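You operate a simulated robot arm through the tools that you are given. There is no shell and no other tool. Be economical: measure what you need, move in short steps, check, and stop when the job is done.

The job below is to be done with a simulated robot arm. You get a single attempt, and the scene is never put back.

JOB
Take the tape measure from the joints bench top and put it on top of the yellow roll.
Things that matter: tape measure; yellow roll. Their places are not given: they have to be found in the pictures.

The check looks at the end state, three seconds after you hand in, the way a careful person would. Anything else that was tipped, shoved, dropped, spilled or broken makes it a failure.

ROBOT AND FRAMES
A 7-joint arm with a two-finger parallel gripper, fixed in place. Base frame: the origin is at the foot of the arm, x ahead of it, y to its left, z up; the work surface is at about z = 0. Readings come in mm, degrees, newtons and seconds.
With the tool pointing down near the work surface it reaches from about 240 to 620 mm from the base axis. Its first joint turns from -66.0 to 66.0 degrees. Payload 2.6 kg.
Tool frame: the origin (TCP) lies between the finger pads and is the grasp point; the fingertips stand 30 mm ahead of it; z points along the fingers, y is the line along which they close. The gripper opens to 94 mm. The fingers are 28 mm wide and 10 mm thick; the gripper's body (50 by 96 mm) begins 55 mm behind the TCP.
Orientation is that of the tool frame in the base frame, as [roll, pitch, yaw] about the fixed x, y, z axes, in that order (R = Rz(yaw) Ry(pitch) Rx(roll)). With the fingers straight down and closing along the base's y, the tool's x points along the base's -x, its y along +y and its z along -z.

CONTROLS
- The arm moves only by the tool apply_moves. Its argument "rows" is a list of rows, each a list of 7 numbers: the opening, from 0 (shut) to 1 (fully open), then the shift along the base's x, y, z in units of 500 mm (1.0 is 500 mm), then the turn, a rotation vector about the base's x, y, z in units of 180 degrees (1.0 is 180 degrees). In form: [[fingers, dx, dy, dz, rx, ry, rz], ...]. A call has 1 to 12 rows; each row is the pose to reach, as a shift and turn from the pose commanded when the call began. A call with a number of a shift or a turn outside -1 to 1 is refused whole. A row lasts 0.2 s, in which the tool goes at most 50 mm and 8.6 degrees; a call with a longer step from one row to the next is refused whole, and so is a gripper value outside its range. A pose out of reach is approached as far as the arm can. The call stops where the force on the tool passes 40 N (or 10 N more than at its start, if that is more) or the arm is blocked; 0.2 s more then pass. The fingers move at their own pace (about 72 mm/s each) and stop on an object; they squeeze with about 42 N. The grip force told is the motor's: it shows also when the fingers shut on nothing. Time passes only in rows, and 0.2 s behind the last, so rows that repeat a pose let the fingers close. It gives the time, the measured TCP pose, the force on the tool (base axes), the opening and the grip force at its end, in the units of the frame above (readings bear some noise).
- Cameras (640 x 400 px; columns grow to the right, rows downward): "scene" is fixed at [41.9, 448.3, 557.6]; the picture's right is [-0.66, -0.75, 0.00], its down [-0.44, 0.39, -0.81] and it looks along [0.61, -0.54, -0.59] (base axes); focal length 361 px, centre (320, 200). "wrist" rides on the gripper at [-37, 0, -58] in the tool frame; the picture's right is [0.00, -1.00, 0.00], its down [0.97, 0.00, -0.24] and it looks along [0.24, 0.00, 0.97] (tool axes); focal length 218 px, centre (320, 200).
- grab_frame(camera): a new picture of that camera. No time passes.
- pixel_to_xyz(camera, pixels): for up to 12 pixels [column, row] of the newest picture of that camera ("zoom" is the newest enlarged one), the place [x, y, z] in the base frame of the surface seen there, good to about 3 mm, but the place of the scene camera against the robot may be out by one fixed shift of up to 12 mm in any direction. No time passes.
- close_up(camera, box): a new picture of the part [left, top, right, bottom] of that camera's present view, enlarged. No time passes.
- hand_in(): hands the job in; it is judged then, once.

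Keep the steps short. Do not move on a guess: measure, check each grasp and each placing, and mend mistakes. In all there are 60 turns and 30 pictures (those below and enlarged ones count). Leave the gripper open and the arm clear of the work at the hand-in unless told otherwise, and finish with a single line.

The tools are called as a command line: name --pt "numbers of a row" for each row, then --argument value for the rest, lists and objects as JSON in quotes. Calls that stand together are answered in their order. apply_moves: Moves the arm, as the interface text tells. Its arguments: {"type":"object","properties":{"rows":{"type":"array"}},"required":["rows"]} The other tools are called the same way: grab_frame (camera) takes a picture; pixel_to_xyz (camera, pixels) gives the place of the surface under pixels of a picture; close_up (camera, box) takes an enlarged picture of a part of a camera's view; hand_in () hands the job in.

At the start:

```text
time_s: 0.0
ee_pos: [325.9, 130.7, 271.1]
ee_rot: [-179.9, 0.1, -180.0]
contact_force: [0.9, -0.5, -0.6]
opening: 93.9
grip_force: 0.0
```

scene: 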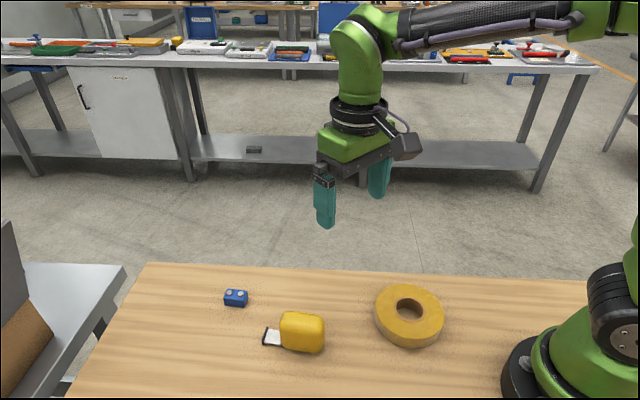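
wrist: 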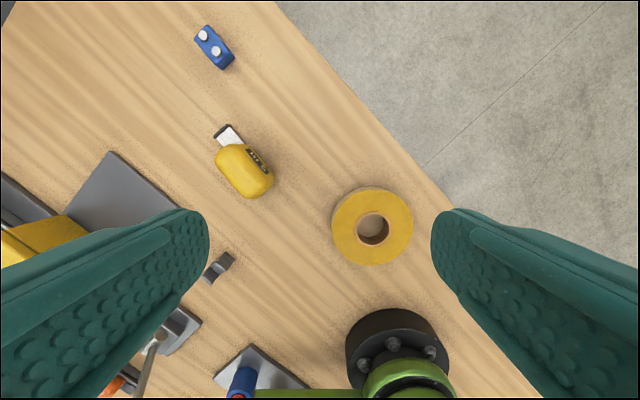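

I see the tape measure near (243,170) and the yellow roll near (372,227) in the wrist picture. I'll enlarge them and measure points on both.

close_up --camera "wrist" --box '[180, 110, 340, 210]'

pixel_to_xyz --camera "wrist" --pixels '[[243, 170], [222, 155], [265, 180], [255, 155], [240, 188], [230, 138], [220, 131], [372, 195], [372, 258], [340, 227], [405, 227], [280, 220]]'

close_up --camera "scene" --box '[210, 260, 450, 400]'

```text
4.00 times, centred on (260, 160) of wrist
```

zoom: 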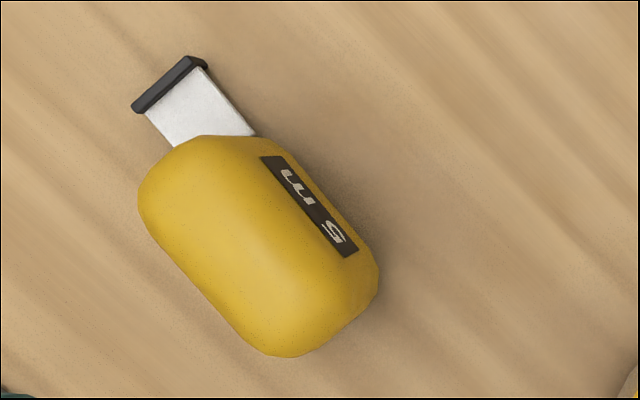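

```text
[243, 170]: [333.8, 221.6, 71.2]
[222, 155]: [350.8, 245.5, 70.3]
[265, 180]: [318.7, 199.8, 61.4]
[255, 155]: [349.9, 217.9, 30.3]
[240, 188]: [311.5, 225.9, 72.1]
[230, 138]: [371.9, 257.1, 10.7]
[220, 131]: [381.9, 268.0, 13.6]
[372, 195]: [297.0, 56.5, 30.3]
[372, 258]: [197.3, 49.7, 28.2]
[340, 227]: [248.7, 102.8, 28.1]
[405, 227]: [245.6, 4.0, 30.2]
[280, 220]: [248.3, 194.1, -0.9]
```

```text
2.67 times, centred on (330, 330) of scene
```

zoom: 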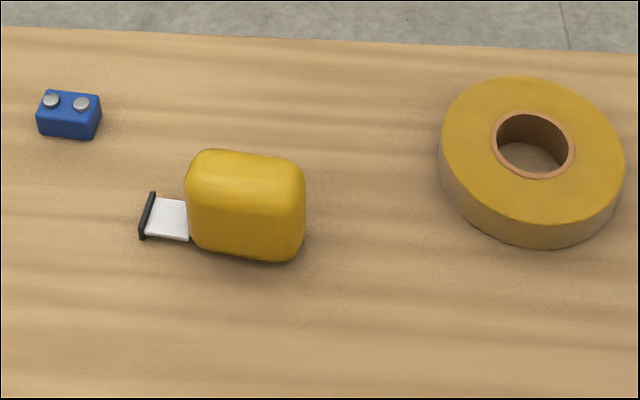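

The tape measure stands upright, about 72 mm tall, and its blade points up-left. The roll's top is at z≈29. I'll measure outlines to get the tape's axis and thickness, and the roll's centre and hole.

pixel_to_xyz --camera "wrist" --pixels '[[222, 131], [214, 136], [231, 126], [216, 163], [239, 193], [248, 197], [273, 180], [245, 151], [262, 168], [218, 151], [230, 146], [250, 180]]'

pixel_to_xyz --camera "wrist" --pixels '[[334, 227], [411, 227], [372, 190], [372, 264], [354, 228], [392, 228], [372, 209], [372, 247], [372, 225], [214, 48], [210, 270], [183, 330]]'

```text
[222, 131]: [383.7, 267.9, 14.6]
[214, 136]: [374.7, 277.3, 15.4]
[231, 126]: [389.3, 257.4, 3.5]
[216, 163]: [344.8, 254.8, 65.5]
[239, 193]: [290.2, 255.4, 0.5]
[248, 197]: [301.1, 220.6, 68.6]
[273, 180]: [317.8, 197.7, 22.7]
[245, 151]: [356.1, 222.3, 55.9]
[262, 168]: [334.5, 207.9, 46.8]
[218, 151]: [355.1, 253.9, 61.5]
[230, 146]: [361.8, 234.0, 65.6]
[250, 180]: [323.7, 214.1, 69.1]
```

```text
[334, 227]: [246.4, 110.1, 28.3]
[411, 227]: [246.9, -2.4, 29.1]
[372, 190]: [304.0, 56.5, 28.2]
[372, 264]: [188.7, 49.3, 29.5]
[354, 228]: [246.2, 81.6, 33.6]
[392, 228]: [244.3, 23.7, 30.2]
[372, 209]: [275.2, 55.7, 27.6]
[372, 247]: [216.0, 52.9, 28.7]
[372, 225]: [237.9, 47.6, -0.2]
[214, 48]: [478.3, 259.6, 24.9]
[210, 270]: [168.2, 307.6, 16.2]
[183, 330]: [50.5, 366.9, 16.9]
```

The roll's centre is about (246,54), with outer radius ≈57 and hole radius ≈28. The tape's side face runs about 33° from x, and its body centre is near (332,225). I'll move above it, turn by 33° and look again from there.

apply_moves --pt "1 0.003 0.047 0 0 0 0.045" --pt "1 0.006 0.094 0 0 0 0.09" --pt "1 0.01 0.14 0 0 0 0.135" --pt "1 0.012 0.188 0 0 0 0.183" --pt "1 0.012 0.188 0 0 0 0.183"

grab_frame --camera "wrist"

```text
time_s: 1.2
ee_pos: [331.1, 225.9, 270.2]
ee_rot: [180.0, 0.0, -146.9]
contact_force: [0.1, -0.1, 0.7]
opening: 93.6
grip_force: 0.0
```

```text
25 pictures are left
```

wrist: 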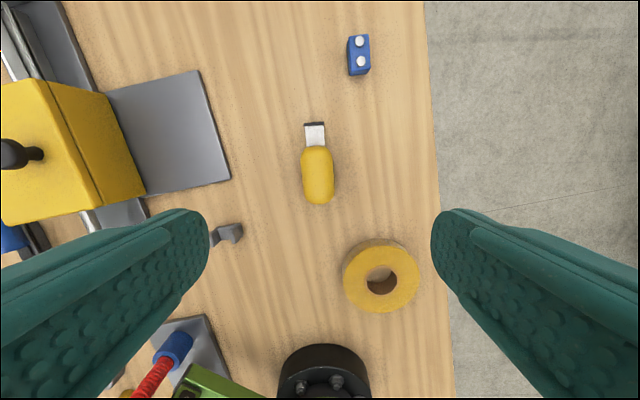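

It is nearly aligned, with the tape at (317,175) tilted only slightly. I'll enlarge it and measure the edges.

close_up --camera "wrist" --box '[256, 115, 384, 215]'

pixel_to_xyz --camera "wrist" --pixels '[[304, 160], [305, 190], [330, 160], [331, 190], [317, 148], [317, 200], [317, 175], [304, 125], [325, 125], [311, 165], [324, 165], [230, 232]]'

```text
4.00 times, centred on (320, 165) of wrist
```

zoom: 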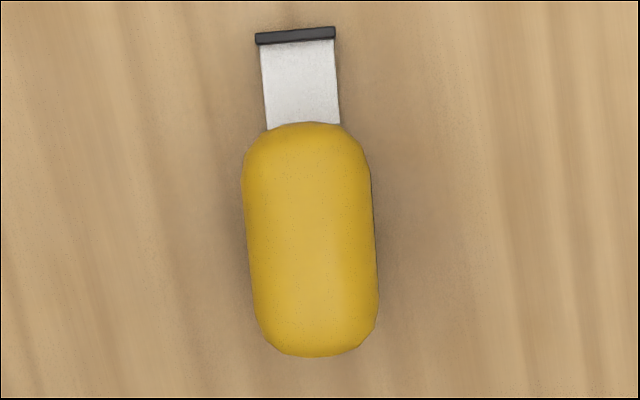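

```text
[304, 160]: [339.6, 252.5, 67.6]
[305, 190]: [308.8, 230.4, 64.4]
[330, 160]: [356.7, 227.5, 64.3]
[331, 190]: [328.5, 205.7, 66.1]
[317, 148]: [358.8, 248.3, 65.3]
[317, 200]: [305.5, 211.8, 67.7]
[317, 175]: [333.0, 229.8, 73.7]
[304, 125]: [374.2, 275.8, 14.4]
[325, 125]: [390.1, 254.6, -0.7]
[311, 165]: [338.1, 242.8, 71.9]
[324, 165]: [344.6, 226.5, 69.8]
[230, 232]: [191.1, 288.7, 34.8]
```

The tape's axis is at ≈37°, its centre is ≈(332.5,229.5), it is about 32 mm thick and its top is at z≈73. I'll turn 3.7° more and descend to TCP z≈42 with the fingers open.

apply_moves --pt "1 0.002 0.0084 -0.05 0 0 0.0206" --pt "1 0.002 0.0084 -0.13 0 0 0.0206" --pt "1 0.002 0.0084 -0.21 0 0 0.0206" --pt "1 0.002 0.0084 -0.29 0 0 0.0206" --pt "1 0.002 0.0084 -0.36 0 0 0.0206" --pt "1 0.002 0.0084 -0.41 0 0 0.0206" --pt "1 0.002 0.0084 -0.44 0 0 0.0206" --pt "1 0.002 0.0084 -0.457 0 0 0.0206" --pt "1 0.002 0.0084 -0.457 0 0 0.0206"

grab_frame --camera "wrist"

```text
time_s: 3.2
ee_pos: [334.1, 227.0, 42.5]
ee_rot: [179.9, -0.1, -143.2]
contact_force: [0.3, 0.7, 0.1]
opening: 94.0
grip_force: 0.1
```

```text
23 pictures are left
```

wrist: 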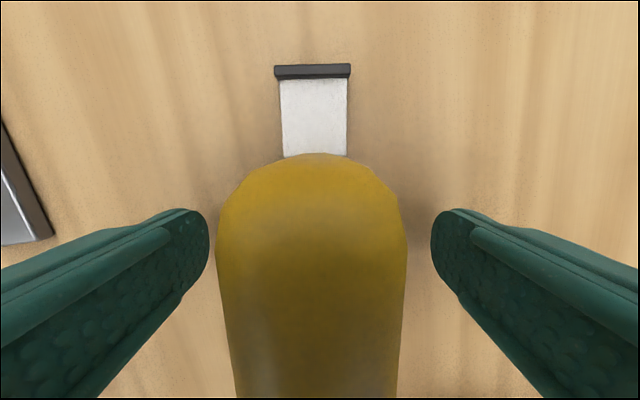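

The tape sits straight and centred between the fingers, with the top spanning columns 216–407. I'll close the fingers.

apply_moves --pt "0.6 0 0 0 0 0 0" --pt "0.3 0 0 0 0 0 0" --pt "0 0 0 0 0 0 0" --pt "0 0 0 0 0 0 0" --pt "0 0 0 0 0 0 0" --pt "0 0 0 0 0 0 0"

```text
time_s: 4.6
ee_pos: [333.2, 229.2, 43.2]
ee_rot: [-179.9, 0.0, -143.3]
contact_force: [-1.4, 1.3, -0.2]
opening: 44.2
grip_force: 42.0
```

The fingers stopped at 44 mm with 42 N, so the tape is held. I'll lift 100 mm and check.

apply_moves --pt "0 0 0 0.02 0 0 0" --pt "0 0 0 0.06 0 0 0" --pt "0 0 0 0.11 0 0 0" --pt "0 0 0 0.16 0 0 0" --pt "0 0 0 0.2 0 0 0" --pt "0 0 0 0.2 0 0 0"

grab_frame --camera "scene"

grab_frame --camera "wrist"

```text
time_s: 6.0
ee_pos: [333.4, 229.2, 142.3]
ee_rot: [180.0, 0.0, -143.2]
contact_force: [0.9, 0.9, -3.8]
opening: 44.1
grip_force: 42.1
```

```text
22 pictures are left
```

scene: 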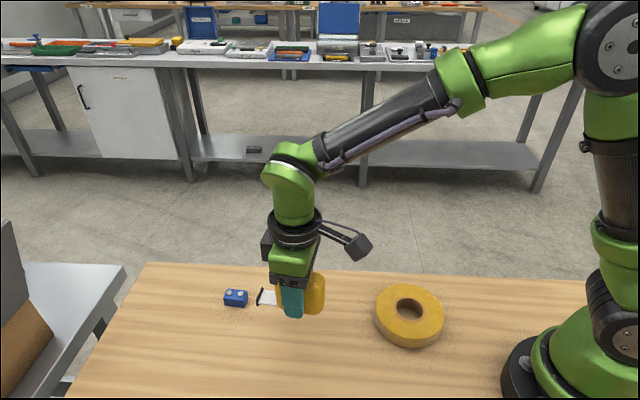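

```text
21 pictures are left
```

wrist: 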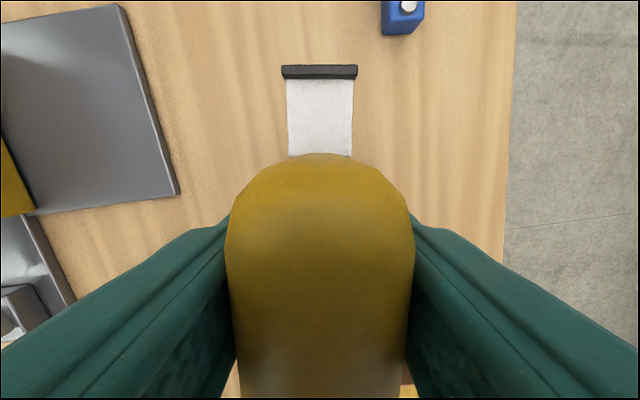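

The tape is held straight. Its edges are rounded and the hole is ≈56 mm wide, so a centred placing could sink in. I'll set it tangentially on the ring, about 32 mm off the roll's centre, at ≈(265,28). First I'll carry it there at this height.

apply_moves --pt "0 -0.011 -0.034 0 0 0 0" --pt "0 -0.034 -0.1 0 0 0 0" --pt "0 -0.057 -0.17 0 0 0 0" --pt "0 -0.081 -0.24 0 0 0 0" --pt "0 -0.105 -0.31 0 0 0 0" --pt "0 -0.124 -0.365 0 0 0 0" --pt "0 -0.136 -0.402 0 0 0 0" --pt "0 -0.136 -0.402 0 0 0 0"

grab_frame --camera "wrist"

grab_frame --camera "scene"

```text
time_s: 7.8
ee_pos: [265.0, 27.6, 142.0]
ee_rot: [179.9, 0.0, -143.3]
contact_force: [-0.2, -0.4, -3.2]
opening: 44.3
grip_force: 41.9
```

```text
20 pictures are left
```

wrist: 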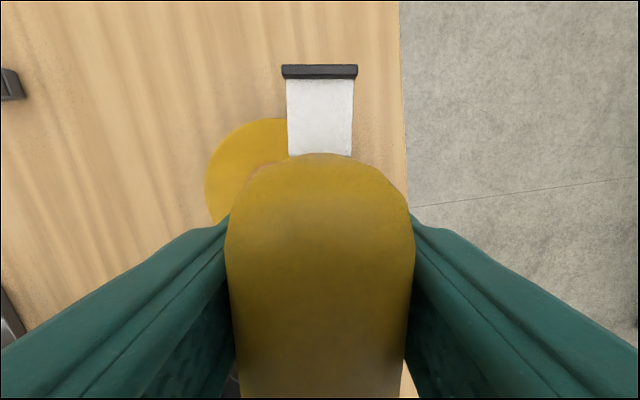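

```text
19 pictures are left
```

scene: 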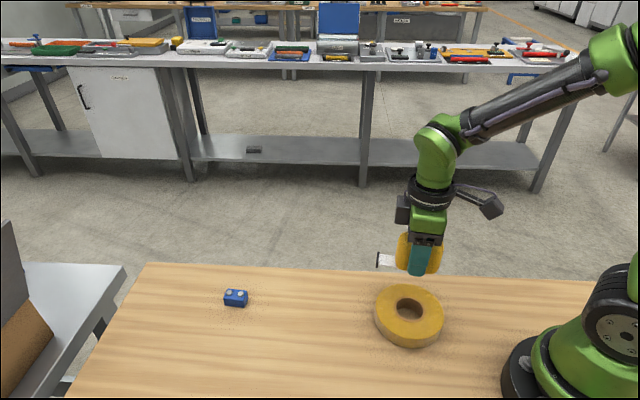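

The roll sits below and to the left, as expected. I'll descend to z≈77, about 5 mm above the roll.

apply_moves --pt "0 0 0 -0.03 0 0 0" --pt "0 0 0 -0.07 0 0 0" --pt "0 0 0 -0.1 0 0 0" --pt "0 0 0 -0.12 0 0 0" --pt "0 0 0 -0.13 0 0 0" --pt "0 0 0 -0.13 0 0 0"

close_up --camera "scene" --box '[330, 220, 490, 360]'

```text
time_s: 9.2
ee_pos: [266.0, 29.2, 76.4]
ee_rot: [-180.0, 0.0, -143.3]
contact_force: [-0.6, 0.1, -3.0]
opening: 44.2
grip_force: 41.8
```

```text
2.86 times, centred on (410, 290) of scene
```

zoom: 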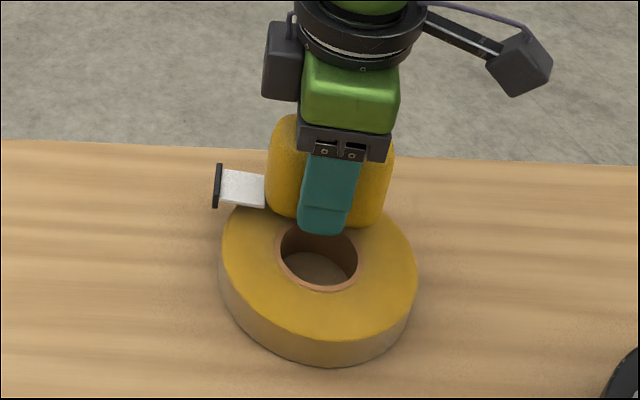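

The tape is just above the ring's far part. I'll lower in 1 mm steps and watch the force.

apply_moves --pt "0 0 0 -0.002 0 0 0" --pt "0 0 0 -0.004 0 0 0" --pt "0 0 0 -0.006 0 0 0" --pt "0 0 0 -0.007 0 0 0"

```text
time_s: 10.2
ee_pos: [264.8, 28.9, 73.9]
ee_rot: [-180.0, 0.0, -143.3]
contact_force: [0.1, -0.2, -3.4]
opening: 44.2
grip_force: 42.0
```

No contact yet at z≈73.5. I'll go a little lower.

apply_moves --pt "0 0 0 -0.001 0 0 0" --pt "0 0 0 -0.002 0 0 0"

```text
time_s: 10.8
ee_pos: [264.4, 27.2, 72.4]
ee_rot: [180.0, 0.0, -143.2]
contact_force: [0.0, -0.8, -2.1]
opening: 44.0
grip_force: 42.0
```

The force has started to change. I'll go 1 mm further.

apply_moves --pt "0 0 0 -0.001 0 0 0" --pt "0 0 0 -0.002 0 0 0"

```text
time_s: 11.4
ee_pos: [265.7, 28.9, 72.6]
ee_rot: [180.0, -0.1, -143.4]
contact_force: [-7.6, -2.8, 23.7]
opening: 43.9
grip_force: 42.0
```

The tape has contact at 24 N up. I'll ease back 0.5 mm and open the fingers.

apply_moves --pt "0 0 0 0.001 0 0 0" --pt "0.55 0 0 0.001 0 0 0" --pt "0.65 0 0 0.001 0 0 0" --pt "0.8 0 0 0.001 0 0 0" --pt "0.8 0 0 0.001 0 0 0"

grab_frame --camera "wrist"

close_up --camera "scene" --box '[330, 220, 490, 360]'

```text
time_s: 12.6
ee_pos: [266.3, 27.4, 72.8]
ee_rot: [180.0, 0.0, -143.3]
contact_force: [0.4, -0.3, 0.0]
opening: 75.2
grip_force: 0.0
```

```text
17 pictures are left
```

wrist: 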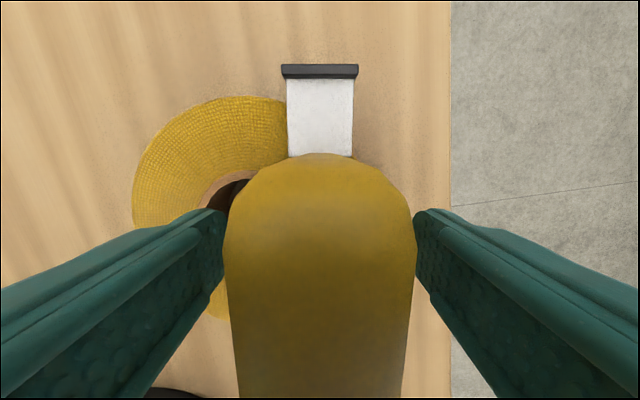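

```text
2.86 times, centred on (410, 290) of scene
```

zoom: 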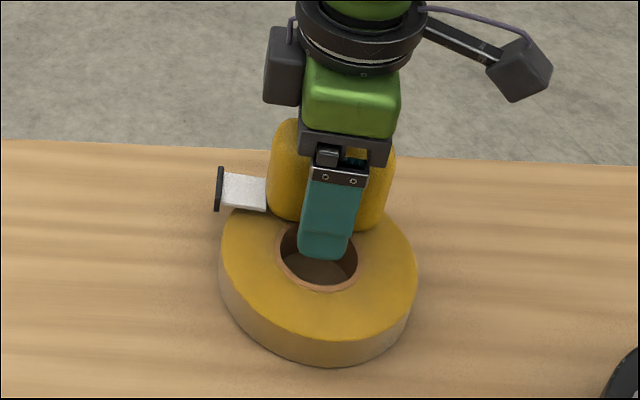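

The tape stands upright, unmoved. I'll open fully, rise straight up, then move away and check.

apply_moves --pt "1 0 0 0 0 0 0" --pt "1 0 0 0.01 0 0 0" --pt "1 0 0 0.05 0 0 0" --pt "1 0 0 0.12 0 0 0" --pt "1 0 0 0.2 0 0 0" --pt "1 0 0 0.28 0 0 0" --pt "1 0 0 0.34 0 0 0" --pt "1 0.05 0.06 0.36 0 0 0" --pt "1 0.1 0.12 0.36 0 0 0" --pt "1 0.13 0.16 0.36 0 0 0" --pt "1 0.13 0.16 0.36 0 0 0"

grab_frame --camera "wrist"

close_up --camera "scene" --box '[210, 220, 490, 395]'

```text
time_s: 15.0
ee_pos: [329.9, 108.8, 253.0]
ee_rot: [179.9, 0.0, -143.4]
contact_force: [0.4, -0.6, -0.2]
opening: 94.1
grip_force: 0.1
```

```text
15 pictures are left
```

wrist: 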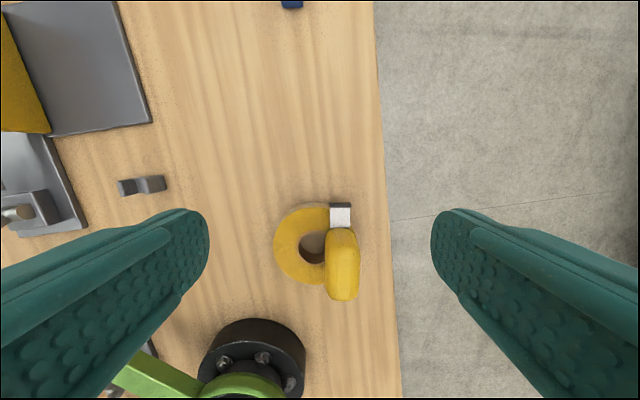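

```text
2.29 times, centred on (350, 308) of scene
```

zoom: 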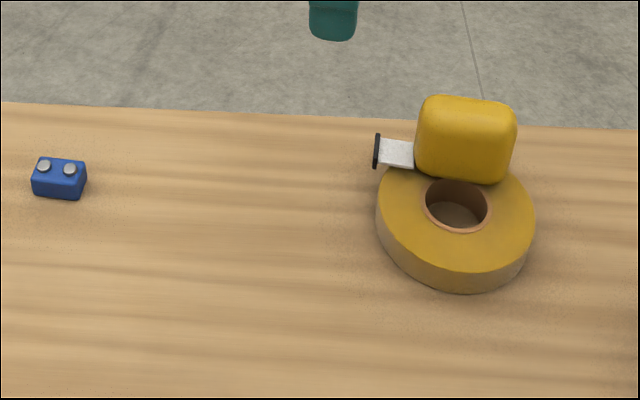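

It stands upright on the ring. I'll measure how well it is supported and whether the roll has shifted.

close_up --camera "wrist" --box '[256, 190, 400, 310]'

pixel_to_xyz --camera "wrist" --pixels '[[342, 265], [328, 250], [357, 250], [342, 232], [342, 294], [276, 245], [310, 208], [310, 280], [301, 248]]'

```text
3.33 times, centred on (328, 250) of wrist
```

zoom: 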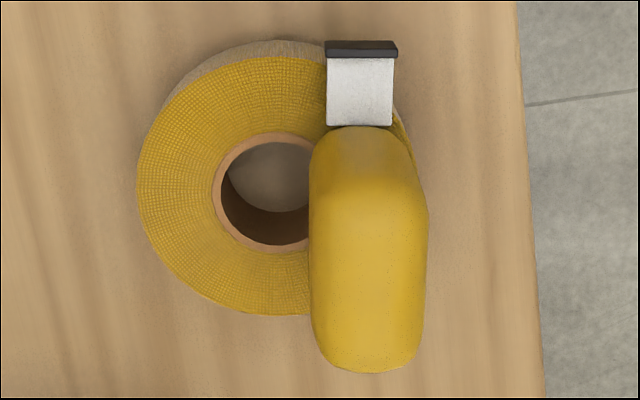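

```text
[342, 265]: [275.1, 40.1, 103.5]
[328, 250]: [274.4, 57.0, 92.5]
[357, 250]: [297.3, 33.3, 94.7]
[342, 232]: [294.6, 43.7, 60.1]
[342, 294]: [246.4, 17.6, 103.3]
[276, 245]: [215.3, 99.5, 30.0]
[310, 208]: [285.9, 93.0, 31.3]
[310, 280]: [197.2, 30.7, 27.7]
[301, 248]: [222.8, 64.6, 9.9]
```

The tape's top is level at z≈103 (29 + 74), its centre is well inside the roll's outline, and the roll hasn't moved. The gripper is open and clear, so I'll hand in.

hand_in

```text
The job is handed in.
```

The tape measure is standing upright on top of the yellow roll, set on the ring beside the hole, and the job is handed in with the gripper open and the arm clear.
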